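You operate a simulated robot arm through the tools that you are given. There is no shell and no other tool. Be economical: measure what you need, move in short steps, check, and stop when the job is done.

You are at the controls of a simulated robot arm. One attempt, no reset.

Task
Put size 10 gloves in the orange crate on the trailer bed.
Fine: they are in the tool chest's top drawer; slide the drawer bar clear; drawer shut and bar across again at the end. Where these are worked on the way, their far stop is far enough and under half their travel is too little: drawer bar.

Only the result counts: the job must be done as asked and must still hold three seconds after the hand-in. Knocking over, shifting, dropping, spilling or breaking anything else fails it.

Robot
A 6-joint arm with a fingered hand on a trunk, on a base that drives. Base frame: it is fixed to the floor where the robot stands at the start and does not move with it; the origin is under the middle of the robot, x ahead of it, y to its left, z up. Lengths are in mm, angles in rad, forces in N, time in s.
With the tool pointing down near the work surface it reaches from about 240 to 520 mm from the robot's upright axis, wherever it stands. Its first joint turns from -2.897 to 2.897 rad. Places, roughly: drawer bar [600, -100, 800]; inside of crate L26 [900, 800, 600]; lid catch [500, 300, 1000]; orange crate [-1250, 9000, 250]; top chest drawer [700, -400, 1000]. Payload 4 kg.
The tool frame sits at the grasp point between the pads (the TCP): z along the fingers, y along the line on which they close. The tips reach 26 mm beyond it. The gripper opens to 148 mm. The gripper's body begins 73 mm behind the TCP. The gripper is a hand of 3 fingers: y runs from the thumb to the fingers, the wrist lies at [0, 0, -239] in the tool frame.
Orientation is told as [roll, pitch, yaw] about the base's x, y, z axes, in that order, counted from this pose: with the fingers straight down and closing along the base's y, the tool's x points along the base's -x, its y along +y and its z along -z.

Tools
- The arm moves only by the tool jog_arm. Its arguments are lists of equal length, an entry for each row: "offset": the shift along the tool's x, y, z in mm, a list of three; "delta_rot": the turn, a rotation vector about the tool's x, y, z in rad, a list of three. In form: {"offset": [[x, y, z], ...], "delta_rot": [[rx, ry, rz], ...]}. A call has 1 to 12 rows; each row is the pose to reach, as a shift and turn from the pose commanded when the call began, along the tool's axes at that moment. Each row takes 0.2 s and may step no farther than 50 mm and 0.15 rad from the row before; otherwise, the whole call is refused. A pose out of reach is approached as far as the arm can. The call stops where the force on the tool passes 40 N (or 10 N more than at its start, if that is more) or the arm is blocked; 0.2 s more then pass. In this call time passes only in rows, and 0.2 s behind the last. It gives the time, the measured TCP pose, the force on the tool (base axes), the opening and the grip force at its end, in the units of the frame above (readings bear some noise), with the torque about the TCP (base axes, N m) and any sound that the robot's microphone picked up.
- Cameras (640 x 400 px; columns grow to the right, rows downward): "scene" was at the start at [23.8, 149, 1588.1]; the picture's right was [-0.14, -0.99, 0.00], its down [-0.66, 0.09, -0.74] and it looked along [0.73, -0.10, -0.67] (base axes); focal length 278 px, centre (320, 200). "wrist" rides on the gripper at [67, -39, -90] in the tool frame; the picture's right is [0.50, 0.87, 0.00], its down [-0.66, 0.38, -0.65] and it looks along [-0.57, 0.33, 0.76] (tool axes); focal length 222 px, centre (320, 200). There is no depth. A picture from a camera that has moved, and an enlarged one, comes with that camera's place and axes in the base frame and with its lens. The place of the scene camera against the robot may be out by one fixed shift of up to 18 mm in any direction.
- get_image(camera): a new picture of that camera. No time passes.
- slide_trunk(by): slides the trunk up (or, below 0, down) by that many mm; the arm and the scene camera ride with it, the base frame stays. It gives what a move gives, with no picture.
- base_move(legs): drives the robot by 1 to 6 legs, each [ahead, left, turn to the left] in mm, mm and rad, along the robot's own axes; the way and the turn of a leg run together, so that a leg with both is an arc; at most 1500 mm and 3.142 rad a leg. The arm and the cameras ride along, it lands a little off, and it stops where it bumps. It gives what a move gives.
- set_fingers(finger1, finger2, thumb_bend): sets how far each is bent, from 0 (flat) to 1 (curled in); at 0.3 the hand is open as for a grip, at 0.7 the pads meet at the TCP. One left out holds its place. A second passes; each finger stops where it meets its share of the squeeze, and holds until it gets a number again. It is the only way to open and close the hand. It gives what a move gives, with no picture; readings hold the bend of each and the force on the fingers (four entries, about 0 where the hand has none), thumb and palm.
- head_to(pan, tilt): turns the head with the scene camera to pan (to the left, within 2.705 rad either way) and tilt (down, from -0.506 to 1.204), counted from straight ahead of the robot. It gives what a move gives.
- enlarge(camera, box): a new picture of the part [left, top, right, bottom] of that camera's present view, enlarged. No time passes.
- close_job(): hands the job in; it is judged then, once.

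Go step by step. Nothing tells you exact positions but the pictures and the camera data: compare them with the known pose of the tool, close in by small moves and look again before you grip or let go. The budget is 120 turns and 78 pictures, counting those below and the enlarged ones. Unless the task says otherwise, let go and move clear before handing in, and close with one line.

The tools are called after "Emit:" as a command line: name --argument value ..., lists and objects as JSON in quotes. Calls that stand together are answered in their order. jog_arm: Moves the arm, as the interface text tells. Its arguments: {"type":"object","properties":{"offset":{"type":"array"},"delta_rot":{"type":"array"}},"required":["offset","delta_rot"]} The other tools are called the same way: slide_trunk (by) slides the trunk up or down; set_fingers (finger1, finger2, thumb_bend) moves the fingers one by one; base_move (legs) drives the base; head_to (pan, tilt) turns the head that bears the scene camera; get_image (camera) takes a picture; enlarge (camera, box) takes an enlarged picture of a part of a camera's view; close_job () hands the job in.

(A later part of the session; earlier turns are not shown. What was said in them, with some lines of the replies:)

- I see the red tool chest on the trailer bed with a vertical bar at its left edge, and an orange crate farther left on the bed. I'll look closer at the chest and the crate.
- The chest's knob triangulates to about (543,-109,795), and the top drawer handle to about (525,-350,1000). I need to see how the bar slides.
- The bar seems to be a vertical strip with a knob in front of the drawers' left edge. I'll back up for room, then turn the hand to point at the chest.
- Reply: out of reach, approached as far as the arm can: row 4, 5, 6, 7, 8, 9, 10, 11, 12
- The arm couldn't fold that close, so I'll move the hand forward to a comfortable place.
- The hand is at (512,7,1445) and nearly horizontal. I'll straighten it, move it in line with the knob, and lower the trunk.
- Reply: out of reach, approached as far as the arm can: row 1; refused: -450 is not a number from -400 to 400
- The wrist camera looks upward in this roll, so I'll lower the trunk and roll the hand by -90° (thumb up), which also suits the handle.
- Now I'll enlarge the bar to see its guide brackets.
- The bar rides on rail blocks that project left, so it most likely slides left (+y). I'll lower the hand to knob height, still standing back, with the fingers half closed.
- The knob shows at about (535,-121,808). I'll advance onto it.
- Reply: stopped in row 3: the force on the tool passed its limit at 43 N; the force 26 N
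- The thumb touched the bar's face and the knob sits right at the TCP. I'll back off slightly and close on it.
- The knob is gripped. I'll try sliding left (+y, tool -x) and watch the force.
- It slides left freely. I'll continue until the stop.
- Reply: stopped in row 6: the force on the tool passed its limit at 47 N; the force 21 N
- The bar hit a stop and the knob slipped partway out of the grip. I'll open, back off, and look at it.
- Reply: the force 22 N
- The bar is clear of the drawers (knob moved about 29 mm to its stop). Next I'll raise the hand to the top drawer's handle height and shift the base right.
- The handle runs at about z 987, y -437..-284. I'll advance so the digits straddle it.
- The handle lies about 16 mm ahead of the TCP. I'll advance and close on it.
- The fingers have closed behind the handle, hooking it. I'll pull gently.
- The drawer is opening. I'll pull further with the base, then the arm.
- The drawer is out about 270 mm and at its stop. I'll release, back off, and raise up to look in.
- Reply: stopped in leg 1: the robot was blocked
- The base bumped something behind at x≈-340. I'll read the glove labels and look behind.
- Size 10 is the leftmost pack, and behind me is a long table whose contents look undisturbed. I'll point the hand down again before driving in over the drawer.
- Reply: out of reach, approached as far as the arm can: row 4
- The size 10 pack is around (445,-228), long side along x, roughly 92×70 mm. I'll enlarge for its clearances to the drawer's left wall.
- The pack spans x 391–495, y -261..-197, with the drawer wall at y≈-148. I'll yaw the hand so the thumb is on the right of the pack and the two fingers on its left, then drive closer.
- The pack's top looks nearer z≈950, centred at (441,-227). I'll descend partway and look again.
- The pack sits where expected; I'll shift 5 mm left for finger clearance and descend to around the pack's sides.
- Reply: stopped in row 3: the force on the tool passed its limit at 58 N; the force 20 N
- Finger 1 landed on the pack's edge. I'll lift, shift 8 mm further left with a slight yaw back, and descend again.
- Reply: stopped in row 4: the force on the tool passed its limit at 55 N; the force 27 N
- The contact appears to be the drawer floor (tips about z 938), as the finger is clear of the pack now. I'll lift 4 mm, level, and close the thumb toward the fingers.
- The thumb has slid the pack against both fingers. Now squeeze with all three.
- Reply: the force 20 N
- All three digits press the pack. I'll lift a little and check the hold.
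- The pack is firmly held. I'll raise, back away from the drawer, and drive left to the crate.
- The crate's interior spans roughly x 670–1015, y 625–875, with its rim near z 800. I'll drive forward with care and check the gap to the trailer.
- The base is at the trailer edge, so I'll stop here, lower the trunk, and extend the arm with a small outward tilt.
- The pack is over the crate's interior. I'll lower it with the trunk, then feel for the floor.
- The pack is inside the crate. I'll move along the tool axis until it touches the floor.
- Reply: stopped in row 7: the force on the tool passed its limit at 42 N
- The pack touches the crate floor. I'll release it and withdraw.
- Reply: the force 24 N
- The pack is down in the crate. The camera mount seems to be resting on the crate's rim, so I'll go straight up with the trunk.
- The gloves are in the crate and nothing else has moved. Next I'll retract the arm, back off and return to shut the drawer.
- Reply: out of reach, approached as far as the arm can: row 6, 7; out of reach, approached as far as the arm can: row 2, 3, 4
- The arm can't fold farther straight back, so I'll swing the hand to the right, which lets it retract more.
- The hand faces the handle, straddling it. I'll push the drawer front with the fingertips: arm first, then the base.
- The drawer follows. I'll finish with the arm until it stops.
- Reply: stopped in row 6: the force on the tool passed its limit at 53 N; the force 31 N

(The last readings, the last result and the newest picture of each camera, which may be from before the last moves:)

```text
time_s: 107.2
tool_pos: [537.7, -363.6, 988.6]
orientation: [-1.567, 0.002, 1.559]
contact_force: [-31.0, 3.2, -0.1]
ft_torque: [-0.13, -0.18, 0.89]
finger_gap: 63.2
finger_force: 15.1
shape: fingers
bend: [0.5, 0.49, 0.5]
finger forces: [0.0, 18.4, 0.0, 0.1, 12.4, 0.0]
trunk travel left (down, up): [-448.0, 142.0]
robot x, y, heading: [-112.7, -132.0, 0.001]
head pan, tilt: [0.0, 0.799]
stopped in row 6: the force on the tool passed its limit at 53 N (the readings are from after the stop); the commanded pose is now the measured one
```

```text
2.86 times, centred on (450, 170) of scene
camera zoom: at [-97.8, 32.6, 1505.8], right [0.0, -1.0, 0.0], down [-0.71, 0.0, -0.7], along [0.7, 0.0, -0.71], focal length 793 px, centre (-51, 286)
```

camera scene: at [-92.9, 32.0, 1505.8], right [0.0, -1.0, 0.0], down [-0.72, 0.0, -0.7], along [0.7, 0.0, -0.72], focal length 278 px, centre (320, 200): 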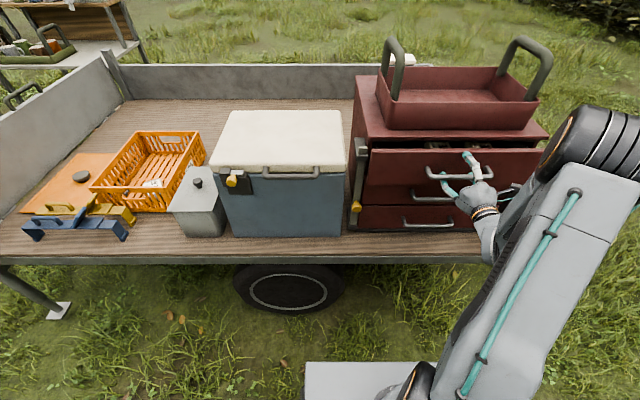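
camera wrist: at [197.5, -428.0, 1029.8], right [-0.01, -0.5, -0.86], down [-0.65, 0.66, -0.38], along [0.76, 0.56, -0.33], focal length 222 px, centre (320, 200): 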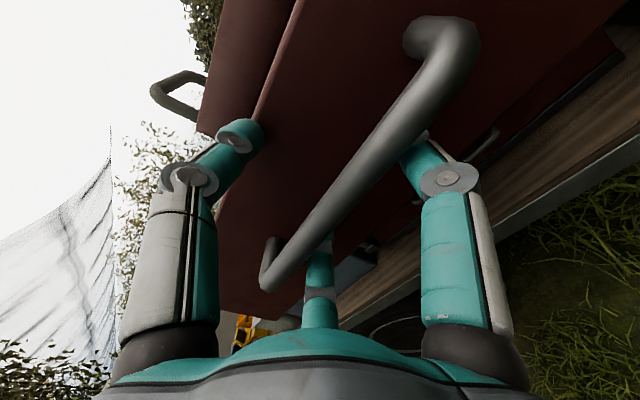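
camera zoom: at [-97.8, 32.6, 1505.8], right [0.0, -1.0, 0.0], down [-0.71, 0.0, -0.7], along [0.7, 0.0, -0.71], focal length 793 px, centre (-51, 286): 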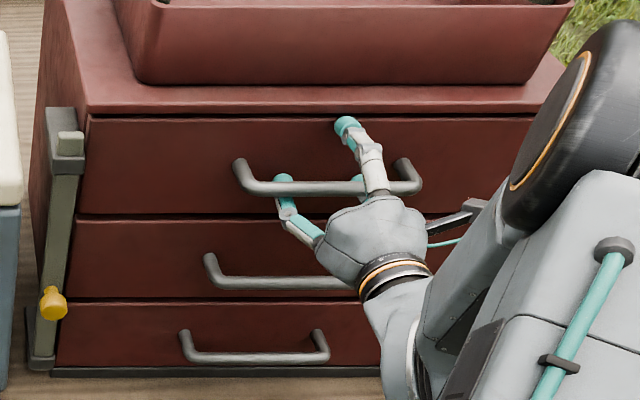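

The drawer is shut flush. I'll open the fingers, back off, and line up with the knob again.

Emit:
set_fingers --finger1 0.4 --finger2 0.4 --thumb_bend 0.4

Emit:
base_move --legs '[[-90, 0, 0], [0, 272, 0]]'

Emit:
slide_trunk --by -180

Emit:
get_image --camera "wrist"

Emit:
get_image --camera "scene"

```text
time_s: 108.2
tool_pos: [539.9, -365.1, 988.7]
orientation: [-1.566, 0.001, 1.555]
contact_force: [-37.9, -8.1, -6.1]
ft_torque: [0.23, 0.28, 1.03]
finger_gap: 84.1
finger_force: 21.2
shape: fingers
bend: [0.4, 0.45, 0.45]
finger forces: [0.1, 28.4, 0.1, 0.0, 13.8, 0.0]
trunk travel left (down, up): [-448.0, 142.0]
robot x, y, heading: [-113.3, -127.9, -0.002]
head pan, tilt: [0.0, 0.799]
```

```text
time_s: 110.8
tool_pos: [453.4, -90.0, 988.6]
orientation: [-1.565, 0.001, 1.561]
contact_force: [0.2, -0.3, -0.6]
ft_torque: [0.03, 0.03, -0.01]
finger_gap: 94.6
finger_force: 0.1
shape: fingers
bend: [0.4, 0.4, 0.4]
finger forces: [0.0, 0.0, 0.0, 0.1, 0.0, 0.0]
trunk travel left (down, up): [-448.0, 142.0]
robot x, y, heading: [-207.1, 145.1, -0.003]
head pan, tilt: [0.0, 0.799]
```

```text
time_s: 112.8
tool_pos: [453.6, -89.9, 808.4]
orientation: [-1.565, 0.001, 1.559]
contact_force: [0.5, 0.6, -0.2]
ft_torque: [0.0, 0.04, 0.01]
finger_gap: 94.7
finger_force: 0.1
shape: fingers
bend: [0.4, 0.4, 0.4]
finger forces: [0.1, 0.1, 0.0, 0.0, 0.0, 0.1]
trunk travel left (down, up): [-268.0, 322.0]
robot x, y, heading: [-200.9, 143.9, 0.003]
head pan, tilt: [0.0, 0.799]
```

```text
16 pictures are left
camera wrist: at [361.8, -156.0, 848.2], right [-0.01, -0.5, -0.87], down [-0.65, 0.66, -0.38], along [0.76, 0.56, -0.33], focal length 222 px, centre (320, 200)
```

wrist: 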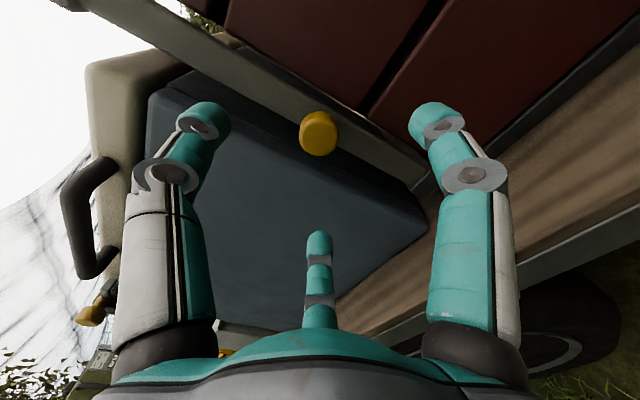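

```text
15 pictures are left
camera scene: at [-183.2, 304.9, 1325.9], right [0.0, -1.0, 0.0], down [-0.72, 0.0, -0.7], along [0.7, 0.0, -0.72], focal length 278 px, centre (320, 200)
```

scene: 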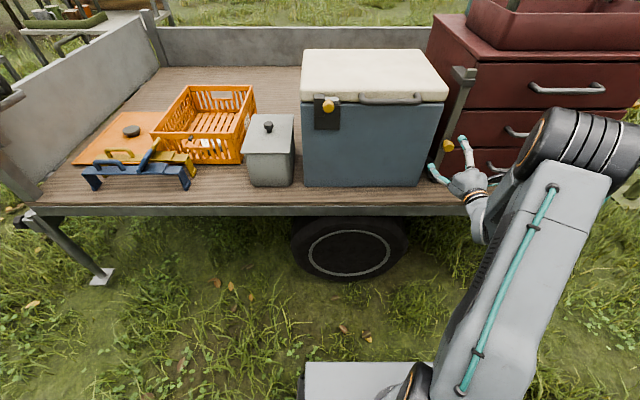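

The knob lies on the hand's axis. I'll half-close, advance, and grip it.

Emit:
set_fingers --finger1 0.5 --finger2 0.5 --thumb_bend 0.5

Emit:
jog_arm --offset '[[0, 0, 30], [0, 0, 55], [0, 0, 67]]' --delta_rot '[[0, 0, 0], [0, 0, 0], [0, 0, 0]]'

Emit:
set_fingers --finger1 0.7 --finger2 0.7 --thumb_bend 0.7

Emit:
get_image --camera "wrist"

```text
time_s: 113.8
tool_pos: [452.3, -90.0, 807.2]
orientation: [-1.566, 0.002, 1.561]
contact_force: [0.4, 0.2, 0.4]
ft_torque: [-0.05, -0.03, 0.04]
finger_gap: 62.6
finger_force: 0.2
shape: fingers
bend: [0.5, 0.5, 0.5]
finger forces: [0.0, 0.0, 0.0, 0.0, 0.0, 0.1]
trunk travel left (down, up): [-268.0, 322.0]
robot x, y, heading: [-206.6, 147.4, -0.004]
head pan, tilt: [0.0, 0.799]
```

```text
time_s: 114.7
tool_pos: [514.8, -93.2, 807.3]
orientation: [-1.562, -0.001, 1.557]
contact_force: [-25.9, 0.2, 0.2]
ft_torque: [-0.01, 0.52, 1.17]
finger_gap: 62.4
finger_force: 12.6
shape: fingers
bend: [0.5, 0.47, 0.5]
finger forces: [0.1, 25.3, 0.0, 0.0, 0.1, 0.0]
trunk travel left (down, up): [-268.0, 322.0]
robot x, y, heading: [-208.9, 147.6, -0.007]
head pan, tilt: [0.0, 0.799]
stopped in row 3: the force on the tool passed its limit at 42 N (the readings are from after the stop); the commanded pose is now the measured one
```

```text
time_s: 115.7
tool_pos: [516.1, -92.0, 807.8]
orientation: [-1.564, 0.0, 1.557]
contact_force: [-10.9, 0.6, 7.6]
ft_torque: [-0.02, -0.27, 0.0]
finger_gap: 23.3
finger_force: 14.2
shape: fingers
bend: [0.63, 0.63, 0.64]
finger forces: [7.6, 6.7, 0.0, 0.1, 14.7, 0.1]
trunk travel left (down, up): [-268.0, 322.0]
robot x, y, heading: [-206.3, 145.2, -0.005]
head pan, tilt: [0.0, 0.799]
```

```text
14 pictures are left
camera wrist: at [425.3, -157.7, 848.0], right [-0.01, -0.5, -0.87], down [-0.65, 0.66, -0.37], along [0.76, 0.56, -0.33], focal length 222 px, centre (320, 200)
```

wrist: 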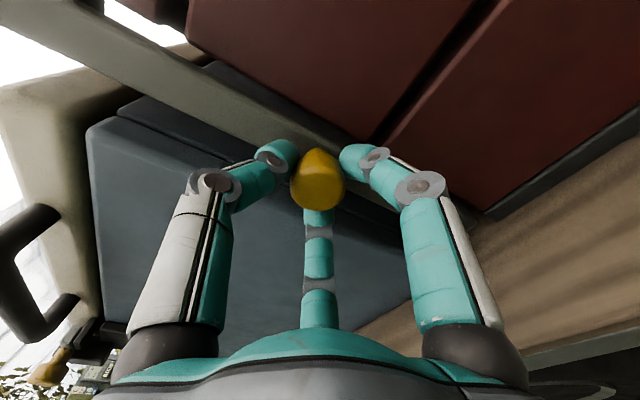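

Gripped. Finger 2 brushed the cooler's front; I'll check that afterwards. Now slide the bar back right.

Emit:
jog_arm --offset '[[8, 0, -2], [16, 0, -2], [24, 0, -2], [30, 0, -2], [36, 0, -2], [42, 0, -2]]' --delta_rot '[[0, 0, 0], [0, 0, 0], [0, 0, 0], [0, 0, 0], [0, 0, 0], [0, 0, 0]]'

Emit:
get_image --camera "wrist"

Emit:
get_image --camera "scene"

```text
time_s: 117.1
tool_pos: [514.6, -130.3, 806.3]
orientation: [-1.563, 0.001, 1.563]
contact_force: [-0.7, 15.7, 5.9]
ft_torque: [-0.01, -0.1, 0.44]
finger_gap: 18.0
finger_force: 10.1
shape: fingers
bend: [0.67, 0.59, 0.63]
finger forces: [2.0, 10.0, 0.0, 0.1, 8.6, 0.0]
trunk travel left (down, up): [-268.0, 322.0]
robot x, y, heading: [-202.3, 147.4, -0.002]
head pan, tilt: [0.0, 0.799]
```

```text
13 pictures are left
camera wrist: at [423.8, -197.2, 846.7], right [-0.01, -0.5, -0.87], down [-0.65, 0.66, -0.37], along [0.76, 0.56, -0.34], focal length 222 px, centre (320, 200)
```

wrist: 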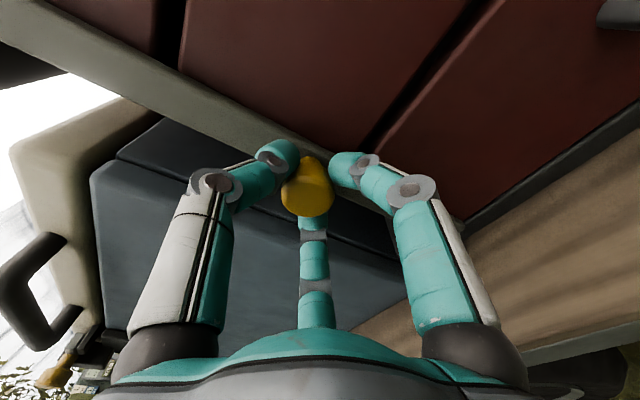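

```text
12 pictures are left
camera scene: at [-184.5, 306.5, 1325.6], right [0.0, -1.0, 0.0], down [-0.72, 0.0, -0.7], along [0.7, 0.0, -0.72], focal length 278 px, centre (320, 200)
```

scene: 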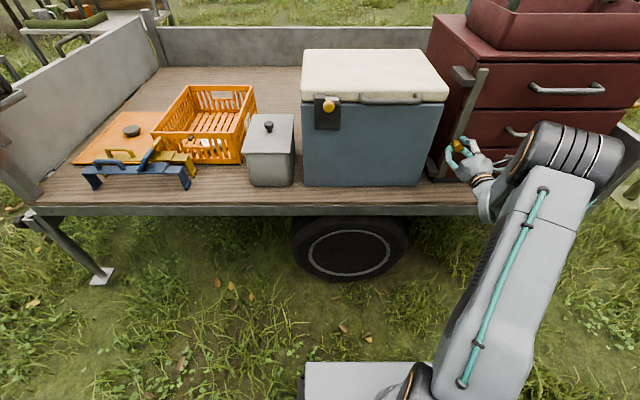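

The bar is back across and meets resistance; I'll nudge a bit more to be sure it's at its stop, then release and back off.

Emit:
jog_arm --offset '[[5, 0, 0], [9, 0, 0]]' --delta_rot '[[0, 0, 0], [0, 0, 0]]'

Emit:
jog_arm --offset '[[-6, 0, 0]]' --delta_rot '[[0, 0, 0]]'

Emit:
set_fingers --finger1 0.48 --finger2 0.48 --thumb_bend 0.48

Emit:
jog_arm --offset '[[0, 0, -30], [0, 0, -60], [0, 0, -90]]' --delta_rot '[[0, 0, 0], [0, 0, 0], [0, 0, 0]]'

Emit:
get_image --camera "wrist"

```text
time_s: 117.7
tool_pos: [514.4, -141.7, 805.8]
orientation: [-1.561, -0.001, 1.556]
contact_force: [-4.5, 14.2, 0.1]
ft_torque: [0.06, 0.02, 0.49]
finger_gap: 3.3
finger_force: 8.8
shape: fingers
bend: [0.7, 0.55, 0.68]
finger forces: [0.0, 13.7, 0.0, 0.0, 2.8, 0.0]
trunk travel left (down, up): [-268.0, 322.0]
robot x, y, heading: [-207.1, 145.4, 0.0]
head pan, tilt: [0.0, 0.799]
```

```text
time_s: 118.1
tool_pos: [513.1, -139.5, 807.1]
orientation: [-1.562, -0.001, 1.553]
contact_force: [-2.0, -1.5, -0.2]
ft_torque: [0.19, 0.04, 0.15]
finger_gap: 3.1
finger_force: 13.8
shape: fingers
bend: [0.7, 0.55, 0.68]
finger forces: [0.0, 11.1, 0.0, 0.0, 15.8, 0.0]
trunk travel left (down, up): [-268.0, 322.0]
robot x, y, heading: [-206.0, 144.0, -0.006]
head pan, tilt: [0.0, 0.799]
```

```text
time_s: 119.1
tool_pos: [515.0, -136.7, 806.6]
orientation: [-1.56, 0.0, 1.557]
contact_force: [0.6, -0.3, -0.3]
ft_torque: [-0.02, 0.02, -0.01]
finger_gap: 68.2
finger_force: 0.1
shape: fingers
bend: [0.48, 0.48, 0.48]
finger forces: [0.1, 0.1, 0.0, 0.0, 0.0, 0.0]
trunk travel left (down, up): [-268.0, 322.0]
robot x, y, heading: [-202.9, 144.1, 0.001]
head pan, tilt: [0.0, 0.799]
```

```text
time_s: 119.9
tool_pos: [423.8, -135.2, 807.5]
orientation: [-1.561, -0.002, 1.558]
contact_force: [-0.9, 0.2, -0.6]
ft_torque: [-0.01, -0.01, -0.01]
finger_gap: 68.4
finger_force: 0.1
shape: fingers
bend: [0.48, 0.48, 0.48]
finger forces: [0.1, 0.1, 0.0, 0.1, 0.0, 0.1]
trunk travel left (down, up): [-268.0, 322.0]
robot x, y, heading: [-203.5, 146.8, -0.008]
head pan, tilt: [0.0, 0.799]
```

```text
11 pictures are left
camera wrist: at [332.5, -201.3, 847.0], right [-0.01, -0.5, -0.87], down [-0.65, 0.66, -0.37], along [0.76, 0.56, -0.33], focal length 222 px, centre (320, 200)
```

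wrist: 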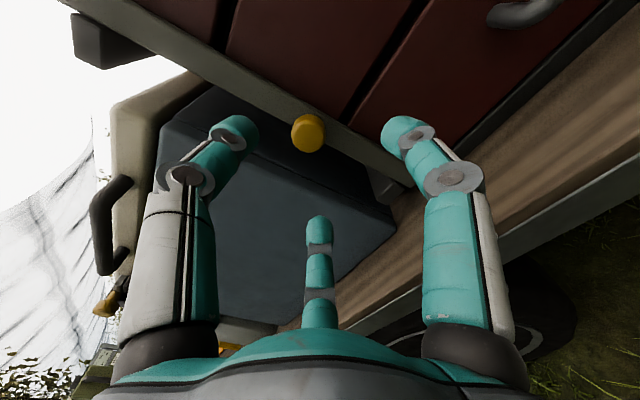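

The knob is back at y≈-120, its original place. A last check of the crate and chest.

Emit:
enlarge --camera "scene" --box '[60, 60, 320, 220]'

Emit:
enlarge --camera "scene" --box '[400, 0, 640, 200]'

```text
2.46 times, centred on (190, 140) of scene
camera zoom: at [-183.6, 304.9, 1325.8], right [0.0, -1.0, 0.0], down [-0.72, 0.0, -0.7], along [0.7, 0.0, -0.72], focal length 683 px, centre (640, 348)
```

zoom: 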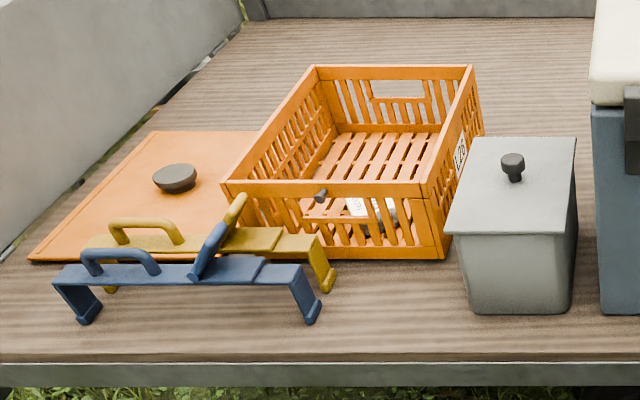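

```text
2.00 times, centred on (520, 100) of scene
camera zoom: at [-183.6, 304.9, 1325.8], right [0.0, -1.0, 0.0], down [-0.72, 0.0, -0.7], along [0.7, 0.0, -0.72], focal length 555 px, centre (-80, 400)
```

zoom: 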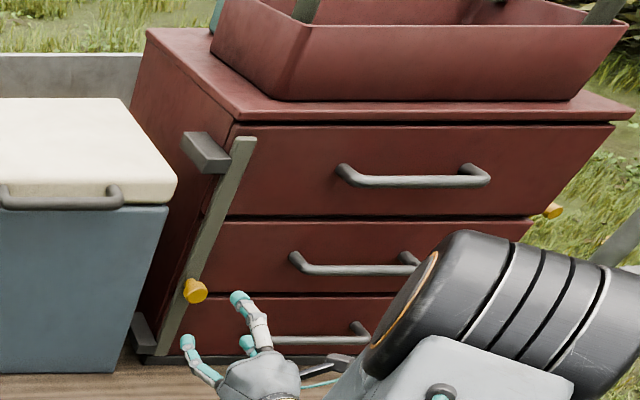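

The gloves are in the crate, the drawer is shut, the bar is across again, and the hand is clear. Handing in.

Emit:
close_job

```text
The job is handed in.
```

The size 10 gloves are in the orange crate (L26) on the trailer bed, the top drawer is shut, and its bar is back across. In the pictures nothing else has moved, though on the way the base bumped the table behind, a finger touched the cooler and the hand rested briefly on the crate's rim.
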